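You operate a simulated robot arm through the tools that you are given. There is no shell and no other tool. Be economical: measure what you need, move in short steps, check, and stop when the job is done.

You are at the controls of a simulated two-armed robot. One attempt, no reset.

TASK
Pin the green plate as the orange ticket shows.
Fine: each colour in the hole that the ticket gives; three pins start in other holes of the plate; the spare pin from hole W goes into the teal rack; all other holes end empty; leave the ticket where it lies.

It is judged by the outcome, as a careful person would: the job done as asked, and still so three seconds after it is handed in. It fails if anything else is knocked over, pushed out of place, dropped, spilled or broken.

THE ROBOT
Two 7-joint arms with two-finger grippers on one trunk, on a base that drives. Base frame: it is fixed to the floor where the robot stands at the start and does not move with it; the origin is under the middle of the robot, x ahead of it, y to its left, z up. Readings come in mm, degrees, newtons and seconds.
The left shoulder is at the start at [50, 216, 1246], the right one opposite. With the tool pointing down near the work surface each hand reaches from about 220 to 780 mm from the robot's upright axis, wherever it stands, measured 20 degrees to its own side. Places, roughly: black pin (3x3x8 cm) [600, 700, 1100]; blue pin (3x3x8 cm) [800, 100, 1100]; green plate [700, 300, 1000]; green plate hole C [600, 700, 1000]; green plate hole D [600, 600, 1000]; green plate hole J [700, 500, 1000]; green plate hole L [700, 400, 1000]; green plate hole R [800, 100, 1000]; green plate hole V [800, 200, 1000]; green plate hole W [800, 0, 1000]; green plate hole Y [700, 300, 1000]; silver pin (3x3x8 cm) [700, 400, 1100]. Payload 3.18 kg a hand.
The tool frame of a hand sits at the grasp point between the pads (the TCP): z along the fingers, y along the line on which they close. The tips reach 30 mm beyond it. The gripper opens to 144 mm. The gripper's body begins 103 mm behind the TCP.
Orientation is that of the tool frame in the base frame, as [roll, pitch, yaw] about the fixed x, y, z axes, in that order (R = Rz(yaw) Ry(pitch) Rx(roll)). With the fingers straight down and closing along the base's y, the tool's x points along the base's -x, its y along +y and its z along -z.

THE INTERFACE
- The arms move only by the tool send_rows. It takes "left_targets", "right_targets" or both (then of equal length, played together; a hand with none holds still); each is a list of rows, each a list of 7 numbers: the gripper command, from -1 (fully open) to 1 (shut), values between in proportion, then the shift along the tool's x, y, z in units of 100 mm (1.0 is 100 mm), then the turn, a rotation vector about the tool's x, y, z in units of 90 degrees (1.0 is 90 degrees). In form: [[fingers, x, y, z, wx, wy, wz], ...]. A call has 1 to 10 rows; each row is the pose to reach, as a shift and turn from the pose commanded when the call began, along the tool's axes at that moment. A call with a number of a shift or a turn outside -1 to 1 is refused whole. Each row takes 0.2 s and may step no farther than 50 mm and 8.6 degrees from the row before; otherwise, or with a gripper value out of range, the whole call is refused. Where a pose cannot be reached the arm comes as near as it can. A force on the tool above 40 N (or 10 N above the force at the start of the call, whichever is more), or a blocked arm, ends the call early, and 0.2 s more pass. Each finger halts on what it meets, pressing with about 22 N; the grip force reading is that of the motor and also rises with nothing between the fingers. The clock runs only during rows and for 0.2 s after the last one: add rows that repeat a pose to give the fingers time. It gives the time, the measured TCP pose, the force on the tool (base axes), the opening and the grip force at its end, in the units of the frame above (readings bear some noise), with the torque about the TCP (base axes, N m) and any sound that the robot's microphone picked up.
- Cameras (640 x 400 px; columns grow to the right, rows downward): "scene" is now at [132.9, 46.3, 1485.1]; the picture's right is [0.47, -0.88, 0.00], its down [-0.13, -0.07, -0.99] and it looks along [0.87, 0.47, -0.15] (base axes); focal length 240 px, centre (320, 200). "left" rides on the left gripper at [76, -16, -143] in its tool frame; the picture's right is [0.21, 0.98, 0.00], its down [-0.84, 0.18, -0.51] and it looks along [-0.50, 0.11, 0.86] (tool axes); focal length 218 px, centre (320, 200). "right" rides on the right gripper at [77, 16, -143] in its tool frame; the picture's right is [-0.21, 0.98, 0.00], its down [-0.84, -0.18, -0.51] and it looks along [-0.50, -0.11, 0.86] (tool axes); focal length 218 px, centre (320, 200).
- snapshot(camera): a new picture of that camera. It takes no simulated time.
- move_column(by): slides the trunk up (or, below 0, down) by that many mm; the arms and the scene camera ride with it, the base frame stays. It gives what a move gives, with no picture.
- steer(legs): drives the robot by 1 to 6 legs, each [ahead, left, turn to the left] in mm, mm and degrees, along the robot's own axes; the way and the turn of a leg run together, so that a leg with both is an arc; at most 1500 mm and 180 degrees a leg. The arms and the cameras ride along, it lands a little off, and it stops where it bumps. It gives what a move gives.
- head_to(pan, tilt): turns the head with the scene camera to pan (to the left, within 80 degrees either way) and tilt (down, from -29 to 69), counted from straight ahead of the robot. It gives what a move gives.
- probe_pixels(camera, pixels): there is no depth. For up to 12 entries [column, row, z] of the newest picture of that camera ("zoom" is the newest enlarged one), the place [x, y] in the base frame at which the ray of that pixel passes the height z, good to about 2 mm, but the place of the scene camera against the robot may be out by one fixed shift of up to 18 mm in any direction. It takes no simulated time.
- enlarge(camera, box): a new picture of the part [left, top, right, bottom] of that camera's present view, enlarged. It takes no simulated time.
- hand_in(): hands the job in; it is judged then, once.

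Go step by step. Measure first, check grasps and placings, and put right what went wrong. The budget is 80 turns and 62 pictures, counting those below and the enlarged ones. Unless the task says otherwise, let go and move clear before handing in, and close with one line.

The tools are called after "Call:" by a JSON object that holds its "method" and its "body". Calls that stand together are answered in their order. send_rows: Moves the arms, as the interface text tells. Its arguments: {"type":"object","properties":{"left_targets":{"type":"array","items":{"type":"array","items":{"type":"number"}}},"right_targets":{"type":"array","items":{"type":"array","items":{"type":"number"}}}},"required":[]} The other tools are called the same way: move_column (by) slides the trunk up or down; steer (legs) drives the base; head_to (pan, tilt) turns the head that bears the scene camera; snapshot (camera) takes a picture; probe_pixels (camera, pixels) gives the place at which the rays of pixels pass given heights; enlarge (camera, box) takes an enlarged picture of a part of a camera's view; hand_in () hands the job in.

At the start:

```text
clock: 0.0
left_eef_pos: [496.7, 474.1, 1312.9]
left_tool_rot: [-179.8, 0.1, -179.9]
left_wrist_force: [0.7, -0.7, -0.3]
left_wrist_torque: [0.03, -0.01, -0.02]
left_opening: 143.9
left_finger_force: 0.1
right_eef_pos: [343.6, 15.2, 1432.5]
right_tool_rot: [179.9, 0.0, 179.9]
right_wrist_force: [-0.1, -0.7, -0.1]
right_wrist_torque: [0.01, 0.01, 0.01]
right_opening: 143.9
right_finger_force: 0.0
trunk travel left (down, up): [-325.0, 44.0]
robot x, y, heading: [1.5, 2.5, 0.0]
head pan, tilt: [28.2, 8.6]
```

scene: 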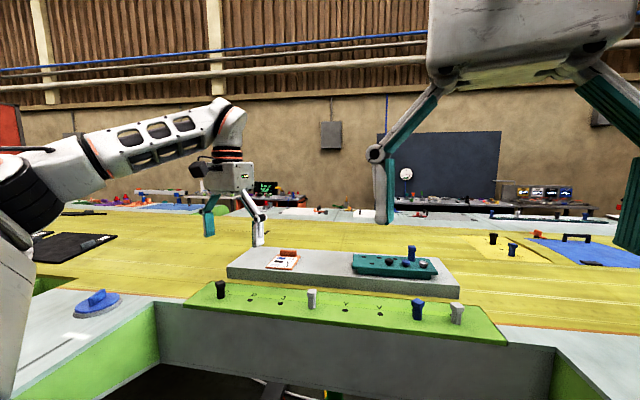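
right: 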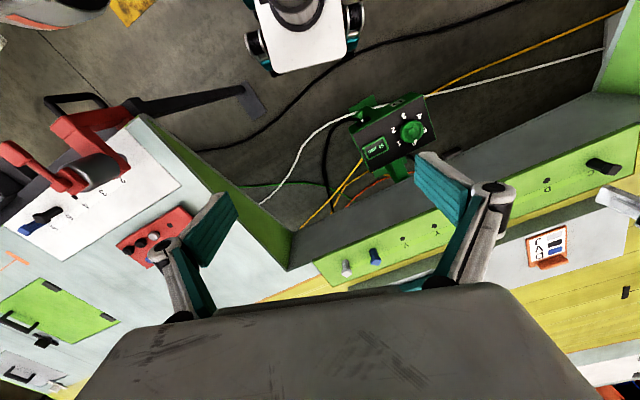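
left: 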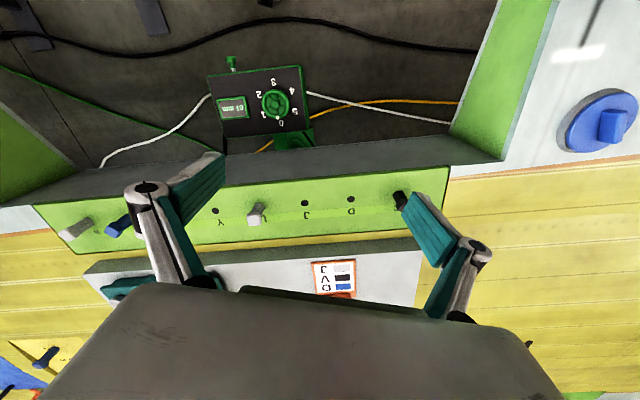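

The left view shows the plate with its row of holes and the ticket near (335,280). I'll enlarge the ticket and the plate.

Call:
{"method": "enlarge", "body": {"camera": "left", "box": [290, 245, 380, 305]}}

Call:
{"method": "enlarge", "body": {"camera": "scene", "box": [180, 220, 520, 360]}}

```text
6.67 times, centred on (335, 275) of left
```

zoom: 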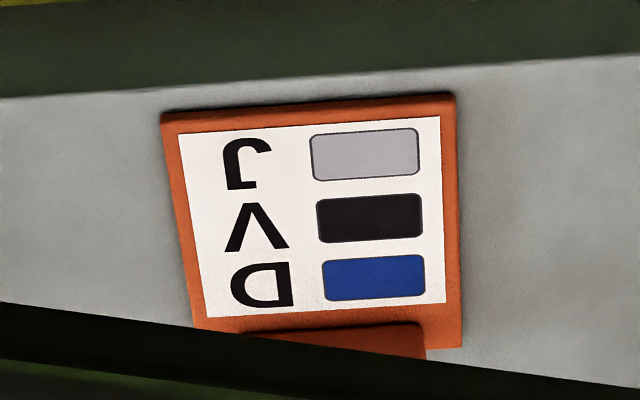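

```text
1.88 times, centred on (350, 290) of scene
```

zoom: 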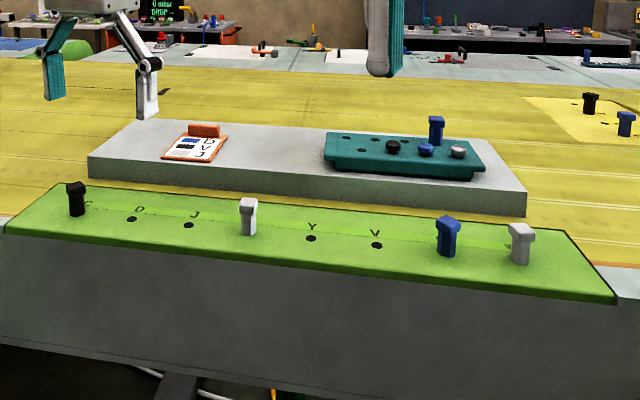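

Ticket (upside down here) reads silver J, black V, blue D. I'll double-check from the scene view and look at the rack and pins.

Call:
{"method": "enlarge", "body": {"camera": "scene", "box": [260, 240, 308, 270]}}

Call:
{"method": "enlarge", "body": {"camera": "scene", "box": [340, 235, 468, 315]}}

Call:
{"method": "enlarge", "body": {"camera": "left", "box": [30, 160, 450, 300]}}

```text
13.33 times, centred on (284, 255) of scene
```

zoom: 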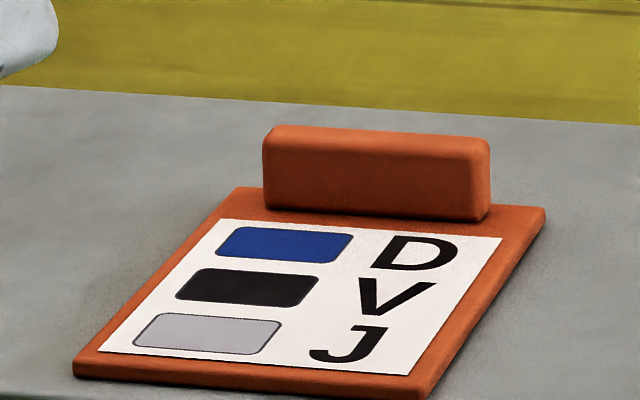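

```text
5.00 times, centred on (404, 275) of scene
```

zoom: 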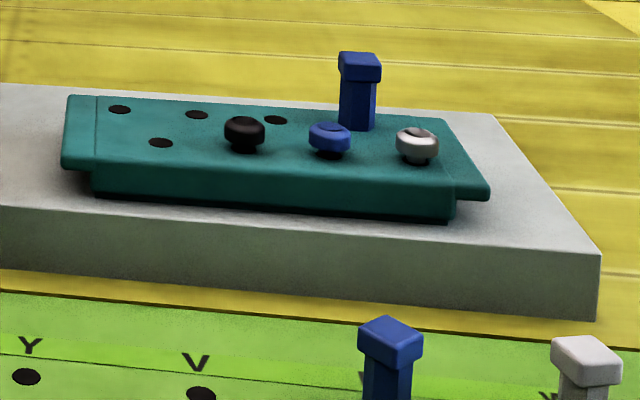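

```text
1.52 times, centred on (240, 230) of left
```

zoom: 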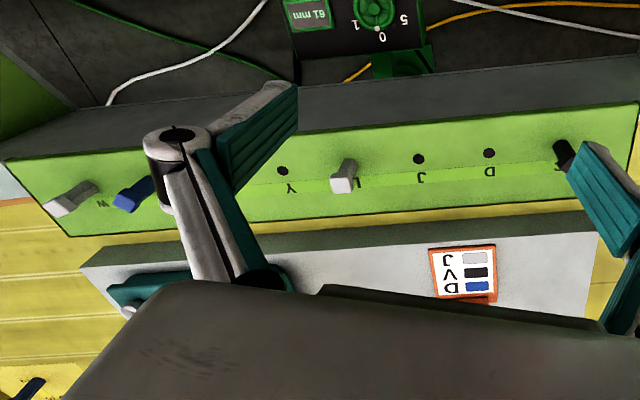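

Confirmed: blue→D, black→V, silver→J, spare silver in W→rack. I'll now probe the hole pixels in this zoom: Y(283,171), J(418,159), D(489,153), plus plate edges.

Call:
{"method": "probe_pixels", "body": {"camera": "zoom", "pixels": [[283, 171, 1000], [418, 159, 1000], [489, 153, 1000], [283, 171, 950], [418, 159, 950], [489, 153, 950], [68, 236, 1000], [5, 162, 1000], [636, 103, 1000], [634, 190, 1000]]}}

Call:
{"method": "enlarge", "body": {"camera": "scene", "box": [180, 220, 520, 360]}}

Call:
{"method": "enlarge", "body": {"camera": "right", "box": [300, 130, 640, 320]}}

```text
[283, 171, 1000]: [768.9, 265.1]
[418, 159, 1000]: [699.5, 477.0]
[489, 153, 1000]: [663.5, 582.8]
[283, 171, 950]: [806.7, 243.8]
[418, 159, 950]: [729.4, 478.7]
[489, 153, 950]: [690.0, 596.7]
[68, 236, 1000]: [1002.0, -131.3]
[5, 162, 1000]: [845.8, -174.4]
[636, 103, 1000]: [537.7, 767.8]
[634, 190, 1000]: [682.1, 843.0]
```

```text
1.88 times, centred on (350, 290) of scene
```

zoom: 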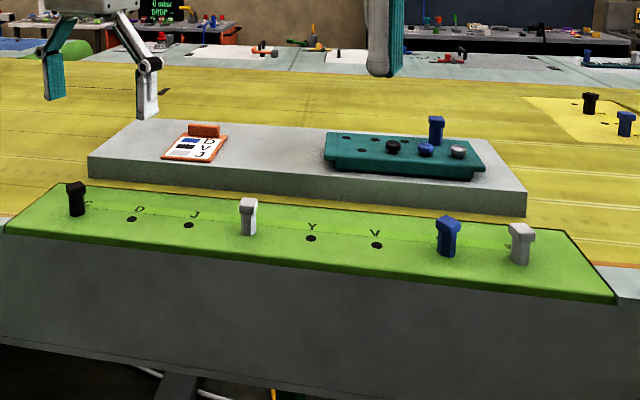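

```text
1.88 times, centred on (470, 225) of right
```

zoom: 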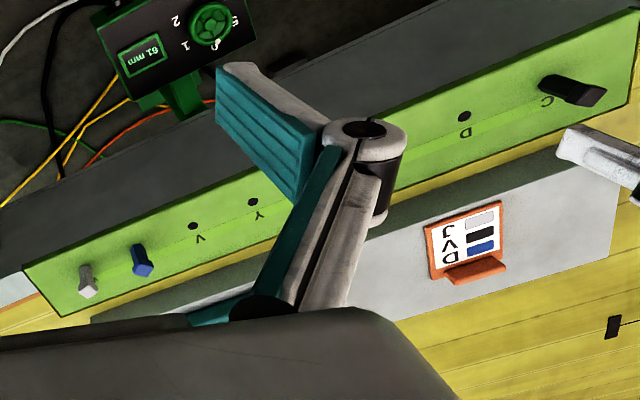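

Call:
{"method": "probe_pixels", "body": {"camera": "zoom", "pixels": [[253, 202, 1000], [193, 226, 1000], [464, 116, 1000], [253, 202, 950], [193, 226, 950], [464, 116, 950], [55, 317, 1000], [22, 268, 1000]]}}

Call:
{"method": "snapshot", "body": {"camera": "scene"}}

```text
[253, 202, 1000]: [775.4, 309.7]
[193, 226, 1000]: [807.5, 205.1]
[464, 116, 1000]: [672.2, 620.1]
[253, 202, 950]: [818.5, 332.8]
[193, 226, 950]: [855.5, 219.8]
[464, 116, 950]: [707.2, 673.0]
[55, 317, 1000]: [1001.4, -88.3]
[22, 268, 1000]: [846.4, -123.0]
```

```text
51 pictures are left
```

scene: 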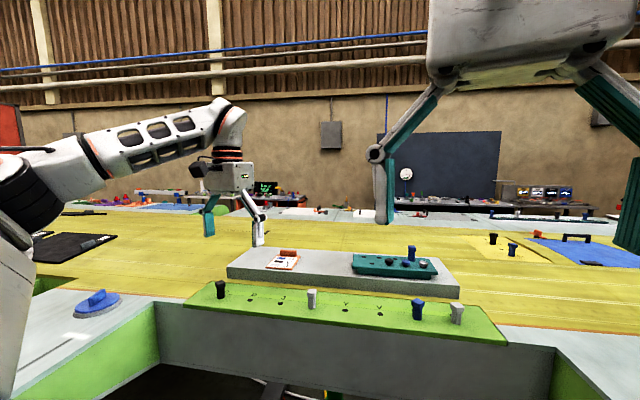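

Stereo gives the hole plane z≈1049, with holes about 100 mm apart: D(638,570), J(670,475), Y(731,287), V(760,191). They're about 780 mm off the robot, so I must drive closer; I'll look down at the bay first.

Call:
{"method": "head_to", "body": {"pan": 18, "tilt": 55}}

Call:
{"method": "snapshot", "body": {"camera": "scene"}}

```text
clock: 1.1
left_eef_pos: [497.1, 472.5, 1312.1]
left_tool_rot: [-179.9, 0.0, -180.0]
left_wrist_force: [-0.7, 0.0, -0.1]
left_wrist_torque: [-0.01, 0.03, -0.02]
left_opening: 143.8
left_finger_force: 0.0
right_eef_pos: [342.3, 15.2, 1432.8]
right_tool_rot: [179.9, 0.0, -180.0]
right_wrist_force: [0.3, -0.6, 0.2]
right_wrist_torque: [0.0, 0.02, -0.02]
right_opening: 144.1
right_finger_force: 0.1
trunk travel left (down, up): [-325.0, 44.0]
robot x, y, heading: [-0.7, 0.5, -0.2]
head pan, tilt: [18.0, 55.0]
```

```text
50 pictures are left
```

scene: 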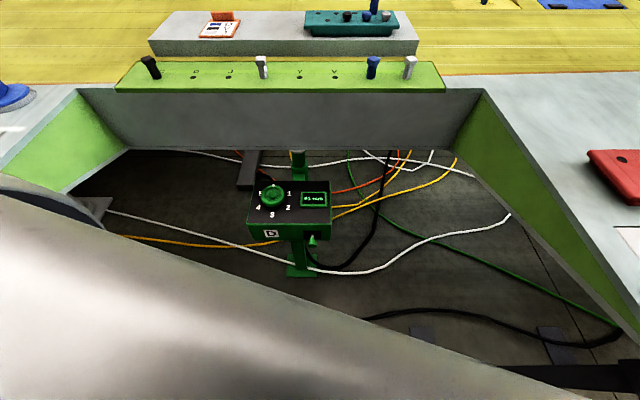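

A post with a control box stands in the bay. I need its position: probe its foot (302,270) at floor and bay edges.

Call:
{"method": "probe_pixels", "body": {"camera": "scene", "pixels": [[302, 270, 0], [302, 270, 100], [298, 152, 700], [298, 152, 900], [248, 232, 800], [330, 181, 800], [112, 145, 800], [465, 150, 800], [78, 89, 1035], [484, 89, 1035], [640, 345, 1035], [0, 180, 1035]]}}

Call:
{"method": "enlarge", "body": {"camera": "scene", "box": [200, 130, 400, 290]}}

Call:
{"method": "head_to", "body": {"pan": 0, "tilt": 69}}

Call:
{"method": "snapshot", "body": {"camera": "scene"}}

Call:
{"method": "enlarge", "body": {"camera": "left", "box": [180, 30, 360, 160]}}

```text
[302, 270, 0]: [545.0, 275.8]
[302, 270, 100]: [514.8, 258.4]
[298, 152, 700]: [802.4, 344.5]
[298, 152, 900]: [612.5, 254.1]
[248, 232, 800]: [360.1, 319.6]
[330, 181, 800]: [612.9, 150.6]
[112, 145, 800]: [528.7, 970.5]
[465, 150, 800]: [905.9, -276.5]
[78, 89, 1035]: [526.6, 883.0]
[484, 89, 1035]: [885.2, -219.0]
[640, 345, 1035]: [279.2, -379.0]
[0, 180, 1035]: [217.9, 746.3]
```

```text
2.50 times, centred on (300, 210) of scene
```

zoom: 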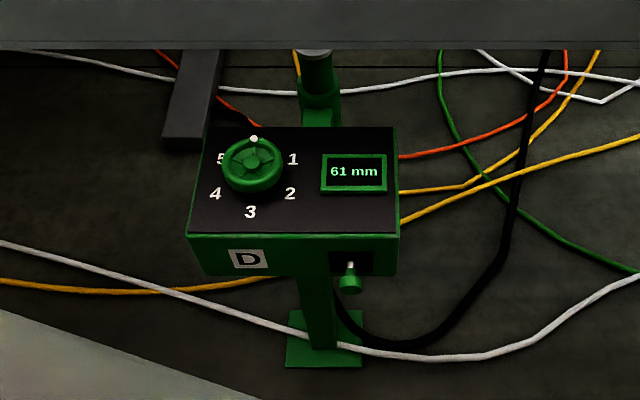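

```text
clock: 1.9
left_eef_pos: [497.2, 472.7, 1312.3]
left_tool_rot: [-179.8, 0.2, -179.9]
left_wrist_force: [-0.1, 0.2, 0.0]
left_wrist_torque: [0.02, 0.02, 0.01]
left_opening: 143.6
left_finger_force: 0.1
right_eef_pos: [342.9, 14.4, 1434.3]
right_tool_rot: [179.8, 0.0, 180.0]
right_wrist_force: [-0.5, -0.4, 0.7]
right_wrist_torque: [0.04, -0.02, -0.03]
right_opening: 144.0
right_finger_force: 0.0
trunk travel left (down, up): [-325.0, 44.0]
robot x, y, heading: [2.1, -0.4, 0.1]
head pan, tilt: [0.0, 68.8]
```

```text
48 pictures are left
```

scene: 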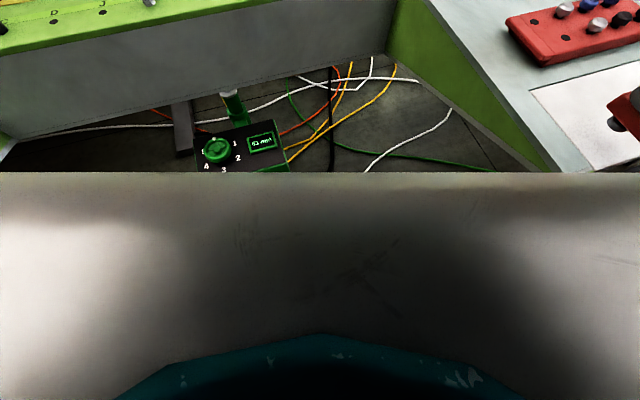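

```text
3.08 times, centred on (270, 95) of left
```

zoom: 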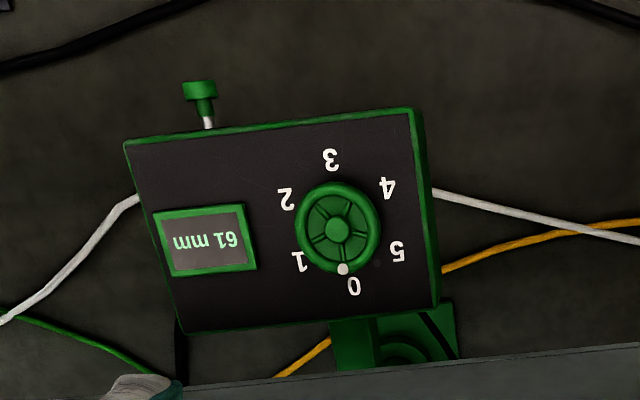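

I'll triangulate the box: knob in left zoom (338,229) and in scene (216,150).

Call:
{"method": "probe_pixels", "body": {"camera": "zoom", "pixels": [[338, 229, 700], [338, 229, 800], [124, 143, 700], [124, 143, 800], [412, 110, 700], [412, 110, 800], [200, 90, 700]]}}

Call:
{"method": "probe_pixels", "body": {"camera": "scene", "pixels": [[216, 149, 700], [216, 149, 800], [194, 125, 700], [388, 60, 800], [20, 140, 800]]}}

```text
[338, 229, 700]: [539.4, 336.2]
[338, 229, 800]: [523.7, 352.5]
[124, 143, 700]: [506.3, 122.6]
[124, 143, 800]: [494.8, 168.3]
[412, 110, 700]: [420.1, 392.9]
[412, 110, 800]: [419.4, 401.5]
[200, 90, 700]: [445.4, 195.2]
```

```text
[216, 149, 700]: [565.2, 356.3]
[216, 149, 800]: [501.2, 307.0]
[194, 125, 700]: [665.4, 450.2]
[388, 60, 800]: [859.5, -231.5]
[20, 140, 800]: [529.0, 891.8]
```

The post box front is around (420,396)–(502,141), z≈720, lever near (445,195). Next I measure the rack with the scene camera, calibrated against the known holes.

Call:
{"method": "head_to", "body": {"pan": 18, "tilt": 28}}

Call:
{"method": "enlarge", "body": {"camera": "scene", "box": [120, 110, 460, 310]}}

```text
clock: 3.0
left_eef_pos: [496.8, 472.8, 1311.9]
left_tool_rot: [-179.9, 0.1, -179.8]
left_wrist_force: [-0.3, 0.1, 0.9]
left_wrist_torque: [-0.03, 0.0, 0.02]
left_opening: 144.1
left_finger_force: 0.0
right_eef_pos: [342.2, 15.4, 1432.8]
right_tool_rot: [179.9, 0.0, 179.9]
right_wrist_force: [-0.1, -0.6, -0.4]
right_wrist_torque: [-0.01, 0.02, 0.02]
right_opening: 143.7
right_finger_force: 0.1
trunk travel left (down, up): [-325.0, 44.0]
robot x, y, heading: [2.3, 3.5, 0.1]
head pan, tilt: [18.0, 28.0]
```

```text
1.88 times, centred on (290, 210) of scene
```

zoom: 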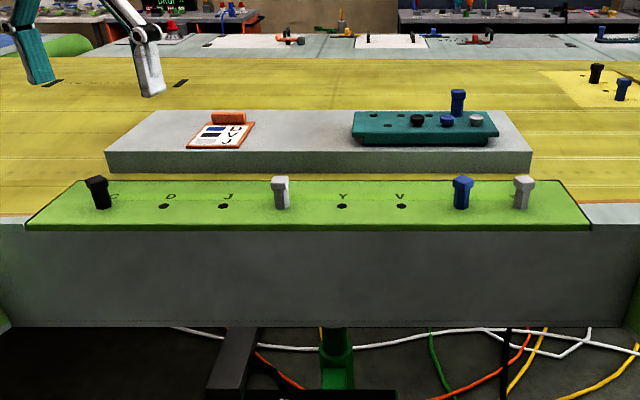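

Call:
{"method": "probe_pixels", "body": {"camera": "zoom", "pixels": [[164, 206, 1049], [223, 206, 1049], [342, 206, 1049], [402, 206, 1049], [101, 207, 1049], [282, 207, 1049], [462, 207, 1049], [521, 207, 1049], [374, 115, 1100], [388, 126, 1100], [433, 115, 1100], [335, 225, 1049]]}}

Call:
{"method": "enlarge", "body": {"camera": "scene", "box": [290, 140, 410, 215]}}

```text
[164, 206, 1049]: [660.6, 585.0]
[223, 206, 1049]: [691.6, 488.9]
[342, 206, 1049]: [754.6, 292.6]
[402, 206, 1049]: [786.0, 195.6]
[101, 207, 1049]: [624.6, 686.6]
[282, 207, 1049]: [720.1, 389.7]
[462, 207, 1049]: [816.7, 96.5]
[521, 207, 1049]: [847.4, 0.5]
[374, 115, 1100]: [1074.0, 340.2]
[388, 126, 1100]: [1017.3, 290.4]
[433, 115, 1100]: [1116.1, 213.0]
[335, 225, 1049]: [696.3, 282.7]
```

```text
5.33 times, centred on (350, 178) of scene
```

zoom: 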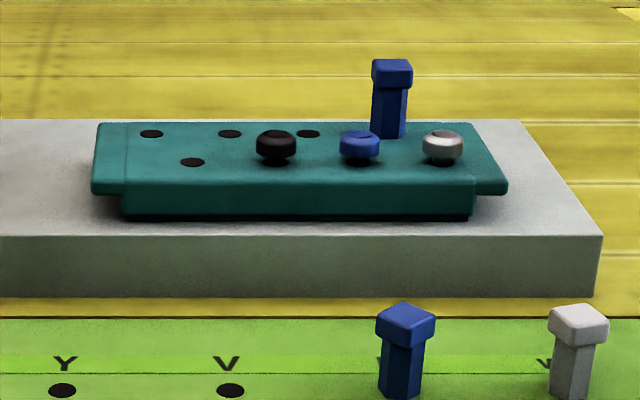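

Scene bias is about (+24,+7). The white base front edge is at row 72 of the right view (≈265 mm ahead of the axis). I'll check that and turn to square up with the plate.

Call:
{"method": "probe_pixels", "body": {"camera": "right", "pixels": [[310, 72, 300], [310, 72, 100], [245, 30, 300], [365, 30, 300]]}}

Call:
{"method": "steer", "body": {"legs": [[0, 0, 18]]}}

Call:
{"method": "snapshot", "body": {"camera": "right"}}

Call:
{"method": "snapshot", "body": {"camera": "left"}}

```text
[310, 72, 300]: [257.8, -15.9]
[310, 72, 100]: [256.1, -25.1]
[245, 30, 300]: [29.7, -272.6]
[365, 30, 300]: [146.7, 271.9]
```

```text
clock: 4.4
left_eef_pos: [326.1, 603.3, 1311.0]
left_tool_rot: [-179.9, 0.1, -161.8]
left_wrist_force: [0.0, -0.2, 0.2]
left_wrist_torque: [-0.01, 0.02, 0.01]
left_opening: 144.5
left_finger_force: 0.1
right_eef_pos: [321.0, 120.7, 1433.6]
right_tool_rot: [179.8, 0.1, -162.1]
right_wrist_force: [0.8, 0.0, 0.2]
right_wrist_torque: [-0.03, 0.02, -0.03]
right_opening: 143.8
right_finger_force: 0.1
trunk travel left (down, up): [-325.0, 44.0]
robot x, y, heading: [2.1, -0.0, 17.7]
head pan, tilt: [18.0, 28.0]
```

```text
44 pictures are left
```

right: 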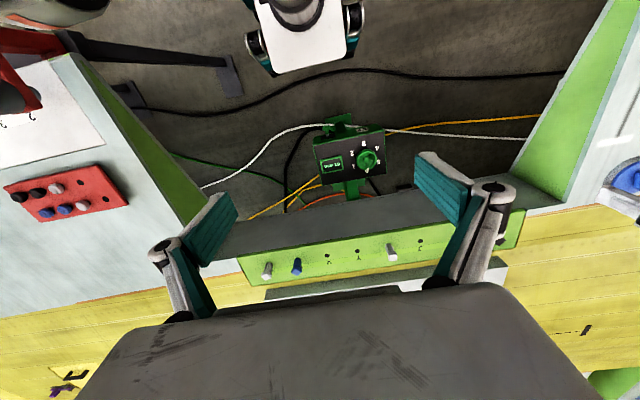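

```text
43 pictures are left
```

left: 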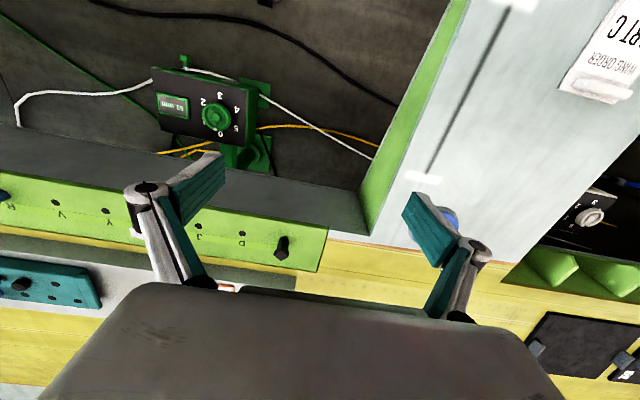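

Both hand views now show the box; I triangulate the knob and lever.

Call:
{"method": "probe_pixels", "body": {"camera": "right", "pixels": [[368, 160, 700], [368, 160, 800], [335, 125, 650], [335, 125, 750], [388, 133, 700], [340, 72, 300]]}}

Call:
{"method": "probe_pixels", "body": {"camera": "left", "pixels": [[216, 117, 700], [216, 117, 800], [183, 60, 650], [183, 60, 750], [254, 90, 700], [258, 84, 0]]}}

Call:
{"method": "enlarge", "body": {"camera": "left", "box": [140, 40, 290, 180]}}

Call:
{"method": "enlarge", "body": {"camera": "right", "box": [220, 0, 420, 220]}}

```text
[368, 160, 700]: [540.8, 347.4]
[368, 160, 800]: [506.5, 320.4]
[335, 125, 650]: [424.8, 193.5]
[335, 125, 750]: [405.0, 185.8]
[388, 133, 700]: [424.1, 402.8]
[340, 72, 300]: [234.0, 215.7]
```

```text
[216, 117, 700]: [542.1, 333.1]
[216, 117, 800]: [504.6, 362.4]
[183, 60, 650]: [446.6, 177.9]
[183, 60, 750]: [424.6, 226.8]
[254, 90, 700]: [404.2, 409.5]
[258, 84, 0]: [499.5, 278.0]
```

```text
2.86 times, centred on (215, 110) of left
```

zoom: 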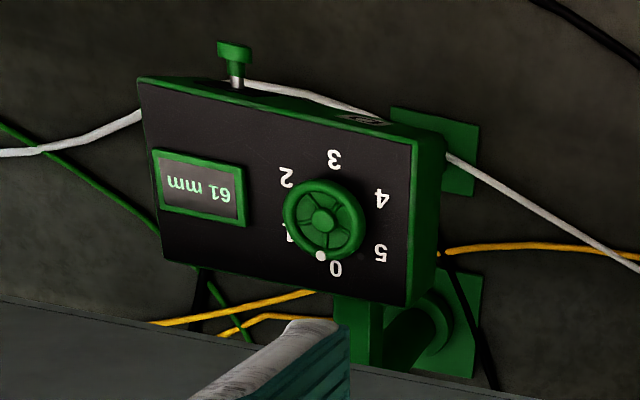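

```text
1.82 times, centred on (320, 110) of right
```

zoom: 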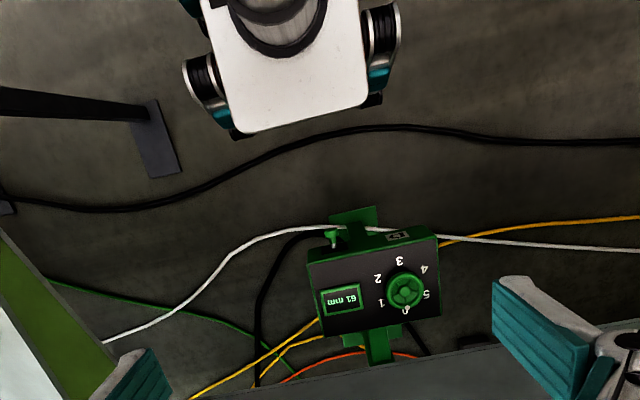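

Nearest obstacles: lever n≈472 (z≈700), post foot n≈560; base front n≈270. Advancing 225 mm leaves clearance (base low, under the box lip).

Call:
{"method": "steer", "body": {"legs": [[225, 0, 0.2]]}}

Call:
{"method": "head_to", "body": {"pan": 0, "tilt": 40}}

Call:
{"method": "snapshot", "body": {"camera": "scene"}}

Call:
{"method": "snapshot", "body": {"camera": "right"}}

Call:
{"method": "snapshot", "body": {"camera": "left"}}

```text
clock: 6.1
left_eef_pos: [540.1, 674.7, 1311.2]
left_tool_rot: [-179.9, 0.0, -161.5]
left_wrist_force: [0.5, -0.5, -0.5]
left_wrist_torque: [-0.02, 0.04, 0.01]
left_opening: 143.9
left_finger_force: 0.0
right_eef_pos: [537.0, 192.8, 1432.9]
right_tool_rot: [179.9, -0.1, -161.8]
right_wrist_force: [1.9, 0.3, 0.1]
right_wrist_torque: [0.0, 0.06, -0.02]
right_opening: 143.8
right_finger_force: 0.1
trunk travel left (down, up): [-325.0, 44.0]
robot x, y, heading: [213.6, 71.7, 18.1]
head pan, tilt: [18.0, 28.0]
```

```text
clock: 7.0
left_eef_pos: [538.5, 673.5, 1312.5]
left_tool_rot: [-179.9, 0.1, -161.6]
left_wrist_force: [0.5, 0.0, -0.2]
left_wrist_torque: [-0.02, 0.03, 0.0]
left_opening: 144.2
left_finger_force: 0.1
right_eef_pos: [535.0, 191.7, 1434.3]
right_tool_rot: [179.9, 0.0, -161.7]
right_wrist_force: [0.1, 0.9, 0.3]
right_wrist_torque: [-0.01, -0.01, 0.04]
right_opening: 144.2
right_finger_force: 0.0
trunk travel left (down, up): [-325.0, 44.0]
robot x, y, heading: [214.2, 70.8, 18.1]
head pan, tilt: [0.0, 40.0]
```

```text
40 pictures are left
```

scene: 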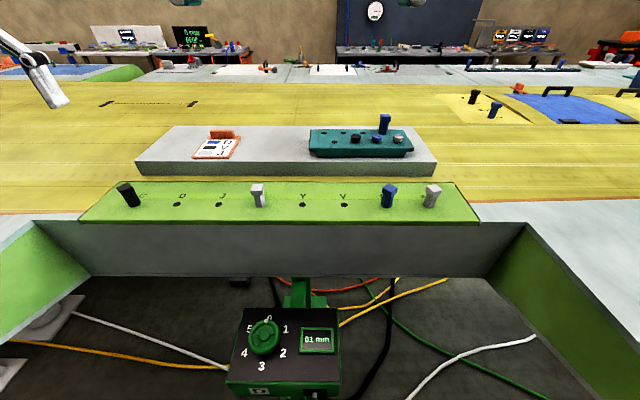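

```text
39 pictures are left
```

right: 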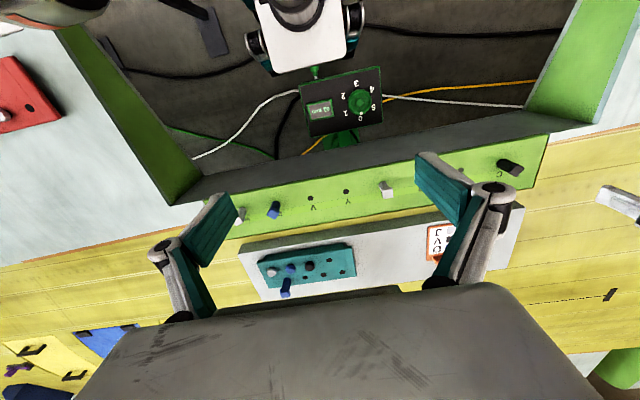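

```text
38 pictures are left
```

left: 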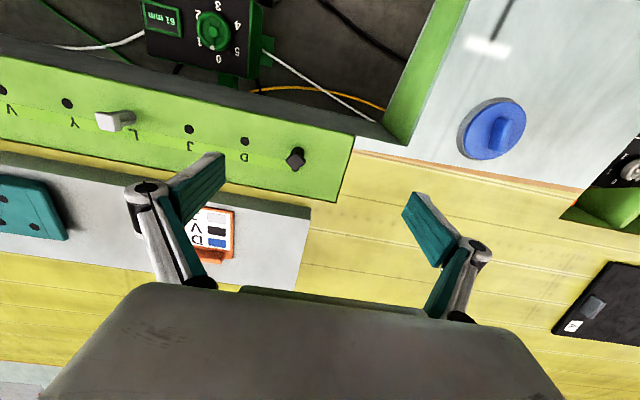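

Good position, nothing touched. Next, precise measurement of holes and rack holes in both hand views.

Call:
{"method": "enlarge", "body": {"camera": "right", "box": [200, 160, 440, 310]}}

Call:
{"method": "enlarge", "body": {"camera": "left", "box": [0, 60, 320, 260]}}

```text
2.67 times, centred on (320, 235) of right
```

zoom: 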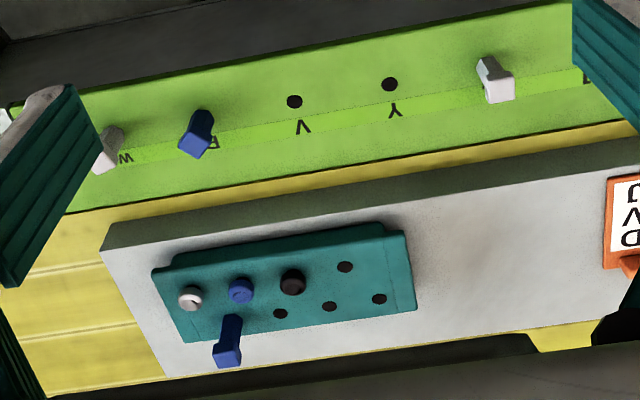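

```text
2.00 times, centred on (160, 160) of left
```

zoom: 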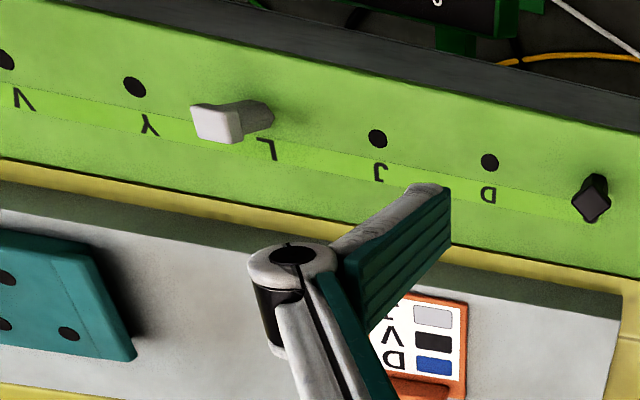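

Call:
{"method": "probe_pixels", "body": {"camera": "zoom", "pixels": [[135, 86, 1000], [135, 86, 1050], [5, 60, 1050], [377, 138, 1050], [489, 162, 1050], [69, 333, 1100], [69, 333, 1150], [5, 278, 1100], [5, 278, 1150], [264, 114, 1050], [596, 185, 1050], [591, 207, 1110]]}}

Call:
{"method": "probe_pixels", "body": {"camera": "right", "pixels": [[346.2, 191.5, 1000], [346.2, 191.5, 1050], [310.3, 198.3, 1050], [329, 260.1, 1100], [329, 260.1, 1150], [342.1, 272.1, 1100], [342.1, 272.1, 1150], [277, 205, 1050], [243, 211, 1050], [386, 185, 1050], [323.8, 274.7, 1100], [305, 277.7, 1100]]}}

```text
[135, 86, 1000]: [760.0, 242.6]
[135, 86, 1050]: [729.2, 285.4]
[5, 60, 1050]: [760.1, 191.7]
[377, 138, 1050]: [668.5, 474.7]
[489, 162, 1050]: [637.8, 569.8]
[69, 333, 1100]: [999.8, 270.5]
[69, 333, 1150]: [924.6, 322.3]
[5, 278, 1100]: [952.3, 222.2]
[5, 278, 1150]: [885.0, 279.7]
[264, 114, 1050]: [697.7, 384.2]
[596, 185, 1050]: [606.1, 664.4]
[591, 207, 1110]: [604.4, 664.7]
```

```text
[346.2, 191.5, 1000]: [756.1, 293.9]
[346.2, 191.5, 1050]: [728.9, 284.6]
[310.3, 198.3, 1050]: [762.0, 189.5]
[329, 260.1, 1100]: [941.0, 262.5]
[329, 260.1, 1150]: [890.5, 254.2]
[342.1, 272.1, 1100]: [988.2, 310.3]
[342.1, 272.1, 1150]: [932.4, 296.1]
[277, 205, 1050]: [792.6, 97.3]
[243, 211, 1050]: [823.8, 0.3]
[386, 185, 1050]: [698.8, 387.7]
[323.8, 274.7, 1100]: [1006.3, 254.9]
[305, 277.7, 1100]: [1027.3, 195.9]
```

Heights: plate 1050, rack top 1130. Holes: C(606,664.5) V(761,191) D(638,570) J(668.5,475) L(699,380) R(791,96) W(822,1); rack empty front hole (910.5,257.5). I'll move the left hand above the black pin at C and look at how its head is turned.

Call:
{"method": "send_rows", "body": {"left_targets": [[-0.1, -0.3, -0.15, 0.3, 0, 0, 0], [-0.1, -0.61, -0.3, 0.6, 0, 0, 0], [-0.1, -0.61, -0.3, 0.92, 0, 0, 0], [-0.1, -0.61, -0.3, 0.92, 0, 0, 0]]}}

Call:
{"method": "snapshot", "body": {"camera": "left"}}

```text
clock: 8.0
left_eef_pos: [605.8, 664.0, 1219.0]
left_tool_rot: [-179.8, 0.1, -161.6]
left_wrist_force: [-0.6, 0.3, -0.2]
left_wrist_torque: [0.01, -0.01, -0.02]
left_opening: 79.2
left_finger_force: 0.1
right_eef_pos: [535.3, 191.7, 1434.1]
right_tool_rot: [179.9, 0.0, -161.8]
right_wrist_force: [0.6, 0.8, 0.0]
right_wrist_torque: [0.08, 0.03, 0.02]
right_opening: 144.1
right_finger_force: 0.1
trunk travel left (down, up): [-325.0, 44.0]
robot x, y, heading: [214.6, 68.0, 18.4]
head pan, tilt: [0.0, 40.0]
```

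```text
35 pictures are left
```

left: 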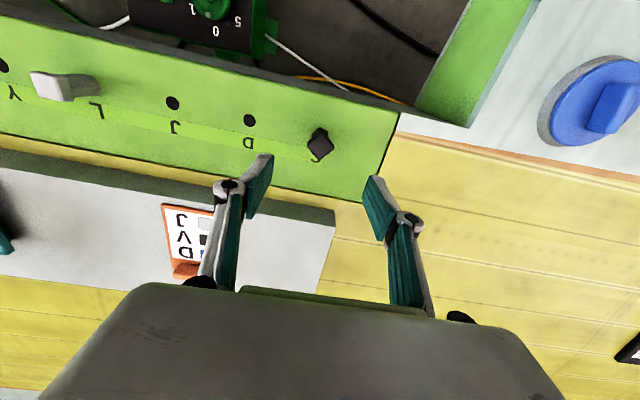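

Call:
{"method": "enlarge", "body": {"camera": "left", "box": [280, 110, 360, 160]}}

```text
8.00 times, centred on (320, 135) of left
```

zoom: 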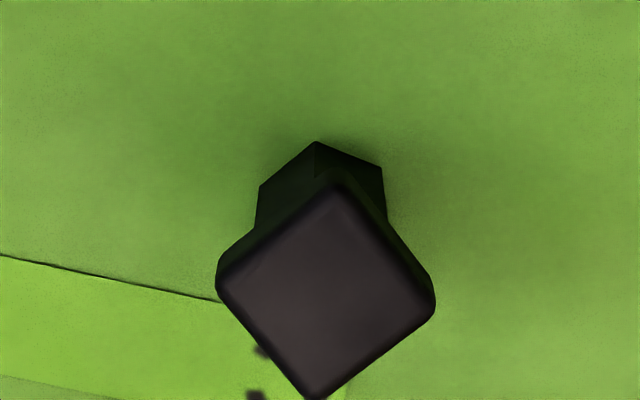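

The head is square, turned near 45°. I probe its four corners at the top height.

Call:
{"method": "probe_pixels", "body": {"camera": "zoom", "pixels": [[337, 187, 1112], [432, 295, 1112], [315, 397, 1112], [217, 283, 1112], [317, 142, 1050], [383, 168, 1050], [259, 187, 1050], [315, 250, 1050]]}}

```text
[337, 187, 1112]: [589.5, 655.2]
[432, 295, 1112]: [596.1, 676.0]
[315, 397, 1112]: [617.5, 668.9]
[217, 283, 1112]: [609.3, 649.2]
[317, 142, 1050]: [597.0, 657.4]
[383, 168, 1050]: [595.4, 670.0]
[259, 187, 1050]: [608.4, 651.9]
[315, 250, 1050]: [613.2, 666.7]
```

Head faces lie at about 72°/162°, so I turn the left hand by −36° yaw (now closing at 108°) and come down partway.

Call:
{"method": "send_rows", "body": {"left_targets": [[-0.1, 0, 0, 0.1, 0, 0, 0.08], [-0.1, 0, 0, 0.2, 0, 0, 0.16], [-0.1, 0, 0, 0.3, 0, 0, 0.24], [-0.1, 0, 0, 0.4, 0, 0, 0.32], [-0.1, 0, 0, 0.5, 0, 0, 0.4], [-0.1, 0, 0, 0.5, 0, 0, 0.4]]}}

Call:
{"method": "snapshot", "body": {"camera": "left"}}

```text
clock: 9.3
left_eef_pos: [605.8, 665.9, 1169.5]
left_tool_rot: [-179.9, 0.2, 162.3]
left_wrist_force: [0.2, 0.6, 0.5]
left_wrist_torque: [-0.02, 0.0, -0.06]
left_opening: 79.1
left_finger_force: 0.0
right_eef_pos: [534.6, 191.2, 1433.0]
right_tool_rot: [179.9, 0.0, -161.7]
right_wrist_force: [1.6, -0.5, -0.2]
right_wrist_torque: [0.03, 0.04, -0.03]
right_opening: 144.1
right_finger_force: 0.1
trunk travel left (down, up): [-325.0, 44.0]
robot x, y, heading: [213.6, 73.4, 18.2]
head pan, tilt: [0.0, 40.0]
```

```text
33 pictures are left
```

left: 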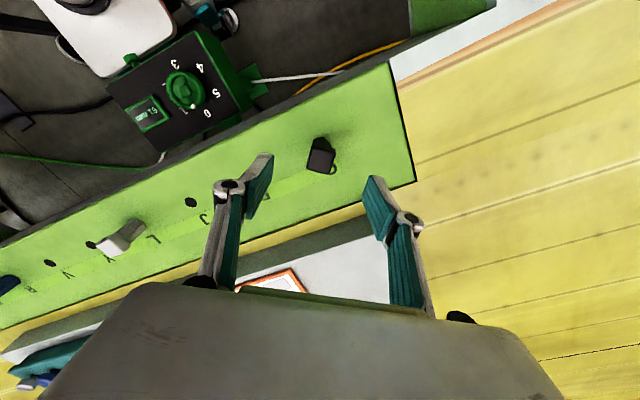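

The head is now square between the pads. I descend to z≈1092 and close.

Call:
{"method": "send_rows", "body": {"left_targets": [[-0.1, 0, 0, 0.4, 0, 0, 0], [-0.1, 0, 0, 0.7, 0, 0, 0], [-0.1, 0, 0, 0.775, 0, 0, 0], [0.5, 0, 0, 0.775, 0, 0, 0], [1, 0, 0, 0.775, 0, 0, 0], [1, 0, 0, 0.775, 0, 0, 0]]}}

Call:
{"method": "snapshot", "body": {"camera": "left"}}

```text
clock: 10.8
left_eef_pos: [605.5, 663.9, 1093.1]
left_tool_rot: [180.0, 0.1, 162.3]
left_wrist_force: [0.8, -0.1, -0.1]
left_wrist_torque: [0.03, -0.03, -0.01]
left_opening: 24.3
left_finger_force: 22.4
right_eef_pos: [534.5, 190.3, 1433.6]
right_tool_rot: [179.9, -0.1, -161.8]
right_wrist_force: [0.9, -0.2, 0.5]
right_wrist_torque: [0.04, -0.02, 0.04]
right_opening: 144.0
right_finger_force: 0.1
trunk travel left (down, up): [-325.0, 44.0]
robot x, y, heading: [213.1, 68.4, 18.2]
head pan, tilt: [0.0, 40.0]
```

```text
32 pictures are left
```

left: 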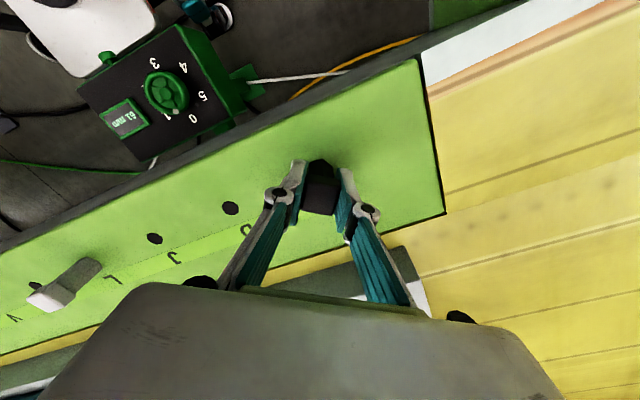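

Pads hold the head (24.3 mm). I lift straight up and check.

Call:
{"method": "send_rows", "body": {"left_targets": [[1, 0, 0, -0.15, 0, 0, 0], [1, 0, 0, -0.4, 0, 0, 0], [1, 0, 0, -0.8, 0, 0, 0], [1, 0, 0, -1, 0, 0, 0]]}}

Call:
{"method": "send_rows", "body": {"left_targets": [[1, 0, 0, -0.25, 0, 0, 0]]}}

Call:
{"method": "snapshot", "body": {"camera": "left"}}

```text
clock: 11.8
left_eef_pos: [605.4, 664.2, 1193.7]
left_tool_rot: [-179.8, 0.1, 162.4]
left_wrist_force: [-0.6, -0.2, -0.8]
left_wrist_torque: [0.03, 0.0, 0.01]
left_opening: 24.4
left_finger_force: 22.1
right_eef_pos: [534.9, 191.2, 1433.6]
right_tool_rot: [179.9, 0.1, -161.8]
right_wrist_force: [-0.3, 0.8, 0.5]
right_wrist_torque: [0.01, -0.01, 0.01]
right_opening: 144.1
right_finger_force: 0.0
trunk travel left (down, up): [-325.0, 44.0]
robot x, y, heading: [214.2, 68.2, 18.4]
head pan, tilt: [0.0, 40.0]
```

```text
clock: 12.2
left_eef_pos: [604.9, 664.7, 1218.7]
left_tool_rot: [-180.0, 0.2, 162.4]
left_wrist_force: [0.2, 0.2, 0.1]
left_wrist_torque: [0.03, -0.02, 0.0]
left_opening: 24.3
left_finger_force: 22.4
right_eef_pos: [535.1, 189.9, 1433.4]
right_tool_rot: [179.9, 0.0, -161.7]
right_wrist_force: [0.9, -0.2, -1.0]
right_wrist_torque: [0.06, -0.03, 0.04]
right_opening: 143.8
right_finger_force: 0.0
trunk travel left (down, up): [-325.0, 44.0]
robot x, y, heading: [212.4, 69.7, 18.2]
head pan, tilt: [0.0, 40.0]
```

```text
31 pictures are left
```

left: 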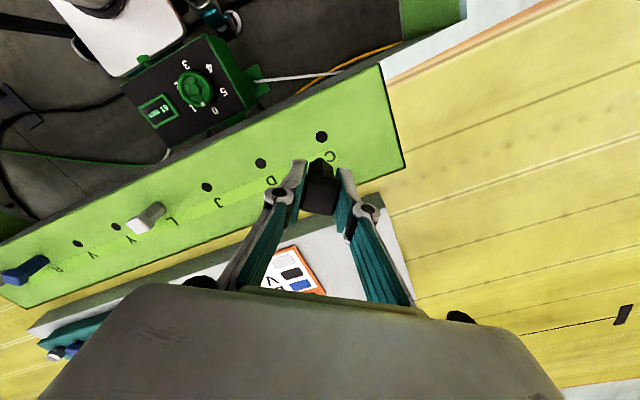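

The pin is out clean; hole C is at (321,136). I'll move the right hand out of the way to the right while the left hand travels toward V.

Call:
{"method": "probe_pixels", "body": {"camera": "left", "pixels": [[321, 136, 1050], [261, 163, 1050], [207, 187, 1050], [115, 227, 1050], [78, 244, 1050]]}}

Call:
{"method": "send_rows", "body": {"right_targets": [[-1, 0, -0.4, 0, 0, 0, 0], [-1, 0, -0.8, 0, 0, 0, 0], [-1, 0, -1, 0, 0, 0, 0]]}}

Call:
{"method": "send_rows", "body": {"right_targets": [[-1, 0, -0.4, 0, 0, 0, 0], [-1, 0, -0.8, 0, 0, 0, 0], [-1, 0, -1, 0, 0, 0, 0]], "left_targets": [[1, -0.19, -0.27, 0, 0, 0, 0], [1, -0.38, -0.54, 0, 0, 0, 0], [1, -0.583, -0.809, 0, 0, 0, 0]]}}

Call:
{"method": "send_rows", "body": {"right_targets": [[-1, 0, -0.4, 0, 0, 0, 0], [-1, 0, -0.8, 0, 0, 0, 0], [-1, 0, -1, 0, 0, 0, 0]], "left_targets": [[1, -0.19, -0.27, 0, 0, 0, 0], [1, -0.38, -0.54, 0, 0, 0, 0], [1, -0.583, -0.809, 0, 0, 0, 0]]}}

```text
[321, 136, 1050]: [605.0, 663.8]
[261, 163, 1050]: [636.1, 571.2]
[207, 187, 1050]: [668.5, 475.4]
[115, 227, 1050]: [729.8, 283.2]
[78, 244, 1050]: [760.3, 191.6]
```

```text
clock: 12.9
left_eef_pos: [604.9, 664.2, 1217.6]
left_tool_rot: [-179.9, 0.1, 162.3]
left_wrist_force: [0.6, -0.7, -0.3]
left_wrist_torque: [0.05, 0.01, 0.01]
left_opening: 23.9
left_finger_force: 22.1
right_eef_pos: [565.6, 95.9, 1433.6]
right_tool_rot: [179.9, 0.0, -161.8]
right_wrist_force: [-0.5, -0.2, 0.0]
right_wrist_torque: [-0.02, 0.01, 0.0]
right_opening: 144.1
right_finger_force: 0.1
trunk travel left (down, up): [-325.0, 44.0]
robot x, y, heading: [214.3, 69.0, 18.3]
head pan, tilt: [0.0, 40.0]
```

```text
clock: 13.8
left_eef_pos: [636.6, 568.9, 1218.0]
left_tool_rot: [-180.0, 0.1, 162.4]
left_wrist_force: [0.7, -0.3, -0.5]
left_wrist_torque: [0.02, -0.03, -0.01]
left_opening: 24.4
left_finger_force: 22.3
right_eef_pos: [596.1, 1.3, 1433.2]
right_tool_rot: [179.7, 0.1, -161.9]
right_wrist_force: [0.8, 0.0, -1.2]
right_wrist_torque: [0.03, 0.03, 0.01]
right_opening: 143.9
right_finger_force: 0.1
trunk travel left (down, up): [-325.0, 44.0]
robot x, y, heading: [213.8, 64.5, 18.3]
head pan, tilt: [0.0, 40.0]
```

```text
clock: 14.6
left_eef_pos: [667.8, 474.1, 1217.6]
left_tool_rot: [-179.9, 0.2, 162.6]
left_wrist_force: [-0.5, -0.4, 0.2]
left_wrist_torque: [0.0, 0.0, 0.0]
left_opening: 24.4
left_finger_force: 22.3
right_eef_pos: [590.5, -65.0, 1402.6]
right_tool_rot: [179.9, 0.0, -161.9]
right_wrist_force: [-0.1, 0.0, 0.0]
right_wrist_torque: [-0.04, 0.01, 0.0]
right_opening: 144.1
right_finger_force: 0.0
right hand out of reach, approached as far as the arm can: row 1, 2, 3
trunk travel left (down, up): [-325.0, 44.0]
robot x, y, heading: [214.6, 67.5, 18.3]
head pan, tilt: [0.0, 40.0]
```

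Right hand hit its reach edge; I pull it back toward the robot (+x tool) and continue the left hand to above V.

Call:
{"method": "send_rows", "body": {"right_targets": [[-1, 0.3, 0, 0, 0, 0, 0], [-1, 0.6, 0, 0, 0, 0, 0], [-1, 1, 0, 0, 0, 0, 0]], "left_targets": [[1, -0.19, -0.27, 0, 0, 0, 0], [1, -0.38, -0.54, 0, 0, 0, 0], [1, -0.583, -0.809, 0, 0, 0, 0]]}}

Call:
{"method": "send_rows", "body": {"left_targets": [[1, -0.19, -0.27, 0, 0, 0, 0], [1, -0.38, -0.54, 0, 0, 0, 0], [1, -0.583, -0.809, 0, 0, 0, 0]]}}

Call:
{"method": "send_rows", "body": {"left_targets": [[1, -0.19, -0.27, 0, 0, 0, 0], [1, -0.38, -0.54, 0, 0, 0, 0], [1, -0.583, -0.809, 0, 0, 0, 0], [1, -0.583, -0.809, 0, 0, 0, 0]]}}

Call:
{"method": "snapshot", "body": {"camera": "left"}}

```text
clock: 15.3
left_eef_pos: [663.7, 431.7, 1224.7]
left_tool_rot: [-179.9, 0.6, 162.9]
left_wrist_force: [0.0, -0.4, -0.4]
left_wrist_torque: [0.03, 0.0, 0.02]
left_opening: 24.4
left_finger_force: 22.0
left hand out of reach, approached as far as the arm can: row 1, 2, 3
right_eef_pos: [494.6, -95.9, 1403.0]
right_tool_rot: [179.8, -0.2, -161.9]
right_wrist_force: [-0.4, -0.1, -0.2]
right_wrist_torque: [0.01, 0.0, -0.01]
right_opening: 144.1
right_finger_force: 0.1
trunk travel left (down, up): [-325.0, 44.0]
robot x, y, heading: [212.9, 70.0, 18.4]
head pan, tilt: [0.0, 40.0]
```

```text
clock: 16.1
left_eef_pos: [647.2, 407.7, 1214.8]
left_tool_rot: [-179.7, 0.5, 162.9]
left_wrist_force: [0.0, -0.9, -0.3]
left_wrist_torque: [0.03, -0.02, 0.01]
left_opening: 24.0
left_finger_force: 22.0
left hand out of reach, approached as far as the arm can: row 1, 2, 3
right_eef_pos: [494.9, -96.0, 1403.8]
right_tool_rot: [179.7, 0.1, -161.8]
right_wrist_force: [0.3, -0.8, -0.4]
right_wrist_torque: [0.03, -0.04, -0.01]
right_opening: 143.9
right_finger_force: 0.1
trunk travel left (down, up): [-325.0, 44.0]
robot x, y, heading: [214.8, 68.3, 18.4]
head pan, tilt: [0.0, 40.0]
```

```text
clock: 17.1
left_eef_pos: [644.4, 403.7, 1211.7]
left_tool_rot: [-179.9, 0.3, 162.4]
left_wrist_force: [0.8, 0.5, -0.8]
left_wrist_torque: [-0.05, 0.0, 0.03]
left_opening: 24.3
left_finger_force: 22.1
left hand out of reach, approached as far as the arm can: row 1, 2, 3, 4
right_eef_pos: [494.8, -94.7, 1403.7]
right_tool_rot: [179.9, -0.1, -161.9]
right_wrist_force: [0.5, -0.3, 0.3]
right_wrist_torque: [-0.01, 0.04, 0.01]
right_opening: 144.0
right_finger_force: 0.0
trunk travel left (down, up): [-325.0, 44.0]
robot x, y, heading: [211.0, 70.4, 18.2]
head pan, tilt: [0.0, 40.0]
```

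```text
30 pictures are left
```

left: 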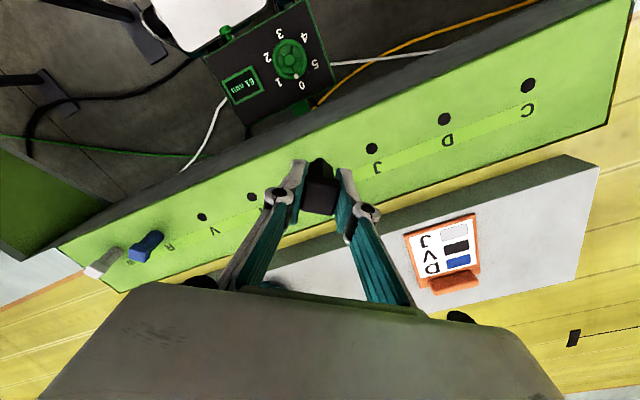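

The left arm reports out of reach near (644,404), probably a wrist limit from the −36° turn. I turn the hand back to its original yaw at this height and see where it goes.

Call:
{"method": "send_rows", "body": {"left_targets": [[1, 0, 0, 0, 0, 0, -0.08], [1, 0, 0, 0, 0, 0, -0.16], [1, 0, 0, 0, 0, 0, -0.24], [1, 0, 0, 0, 0, 0, -0.32], [1, 0, 0, 0, 0, 0, -0.4], [1, 0, 0, 0, 0, 0, -0.4]]}}

```text
clock: 18.6
left_eef_pos: [653.0, 463.6, 1271.5]
left_tool_rot: [-180.0, -0.1, -161.6]
left_wrist_force: [1.5, 0.5, -0.5]
left_wrist_torque: [0.01, -0.02, 0.01]
left_opening: 24.7
left_finger_force: 22.4
left hand out of reach, approached as far as the arm can: row 2, 3, 4, 5, 6
right_eef_pos: [495.9, -95.7, 1403.4]
right_tool_rot: [179.8, -0.1, -161.9]
right_wrist_force: [0.0, 0.2, 0.4]
right_wrist_torque: [0.01, 0.05, 0.02]
right_opening: 143.9
right_finger_force: 0.1
trunk travel left (down, up): [-325.0, 44.0]
robot x, y, heading: [210.4, 66.1, 18.2]
head pan, tilt: [0.0, 40.0]
```

Turning that way made it worse, so the wrist needs to turn the other way (clockwise) for reaching inward. I turn it +76° about tool z.

Call:
{"method": "send_rows", "body": {"left_targets": [[1, 0, 0, 0, 0, 0, 0.085], [1, 0, 0, 0, 0, 0, 0.17], [1, 0, 0, 0, 0, 0, 0.255], [1, 0, 0, 0, 0, 0, 0.34], [1, 0, 0, 0, 0, 0, 0.425], [1, 0, 0, 0, 0, 0, 0.51], [1, 0, 0, 0, 0, 0, 0.595], [1, 0, 0, 0, 0, 0, 0.68], [1, 0, 0, 0, 0, 0, 0.765], [1, 0, 0, 0, 0, 0, 0.85]]}}

Call:
{"method": "snapshot", "body": {"camera": "scene"}}

```text
clock: 20.8
left_eef_pos: [654.0, 463.5, 1270.2]
left_tool_rot: [180.0, 0.2, 121.8]
left_wrist_force: [0.5, -0.9, -1.2]
left_wrist_torque: [0.0, -0.01, 0.02]
left_opening: 24.2
left_finger_force: 22.0
right_eef_pos: [496.4, -95.3, 1401.9]
right_tool_rot: [179.8, -0.1, -161.7]
right_wrist_force: [-0.3, -0.9, 0.1]
right_wrist_torque: [0.01, -0.01, 0.02]
right_opening: 143.7
right_finger_force: 0.0
trunk travel left (down, up): [-325.0, 44.0]
robot x, y, heading: [213.8, 67.8, 18.2]
head pan, tilt: [0.0, 40.0]
```

```text
29 pictures are left
```

scene: 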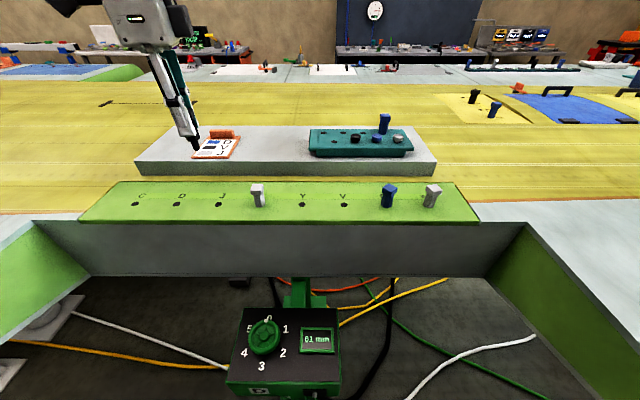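

The pose holds and the hand is now at yaw 122°. I go to above V in three steps.

Call:
{"method": "send_rows", "body": {"left_targets": [[1, -0.32, -0.06, 0.06, 0, 0, 0], [1, -0.64, -0.12, 0.12, 0, 0, 0], [1, -0.96, -0.177, 0.17, 0, 0, 0]]}}

Call:
{"method": "send_rows", "body": {"left_targets": [[1, -0.32, -0.06, 0.06, 0, 0, 0], [1, -0.64, -0.12, 0.12, 0, 0, 0], [1, -0.96, -0.177, 0.17, 0, 0, 0]]}}

```text
clock: 21.6
left_eef_pos: [652.3, 437.5, 1260.1]
left_tool_rot: [179.9, 0.0, 121.9]
left_wrist_force: [0.9, -0.1, -1.2]
left_wrist_torque: [0.01, 0.03, -0.02]
left_opening: 24.4
left_finger_force: 22.1
left hand out of reach, approached as far as the arm can: row 1, 2, 3
right_eef_pos: [496.7, -94.6, 1402.7]
right_tool_rot: [179.8, -0.1, -161.8]
right_wrist_force: [0.0, 0.3, 0.3]
right_wrist_torque: [0.03, 0.04, 0.0]
right_opening: 143.9
right_finger_force: 0.0
trunk travel left (down, up): [-325.0, 44.0]
robot x, y, heading: [213.4, 67.0, 18.1]
head pan, tilt: [0.0, 40.0]
```

```text
clock: 22.4
left_eef_pos: [646.7, 426.0, 1255.2]
left_tool_rot: [-179.9, 0.7, 122.4]
left_wrist_force: [-0.3, -0.9, -1.1]
left_wrist_torque: [0.03, 0.01, 0.0]
left_opening: 24.3
left_finger_force: 22.0
left hand out of reach, approached as far as the arm can: row 1, 2, 3
right_eef_pos: [494.4, -94.8, 1403.7]
right_tool_rot: [179.9, 0.0, -161.7]
right_wrist_force: [0.5, -0.4, -0.3]
right_wrist_torque: [-0.01, -0.04, 0.01]
right_opening: 143.9
right_finger_force: 0.0
trunk travel left (down, up): [-325.0, 44.0]
robot x, y, heading: [216.1, 72.1, 18.1]
head pan, tilt: [0.0, 40.0]
```

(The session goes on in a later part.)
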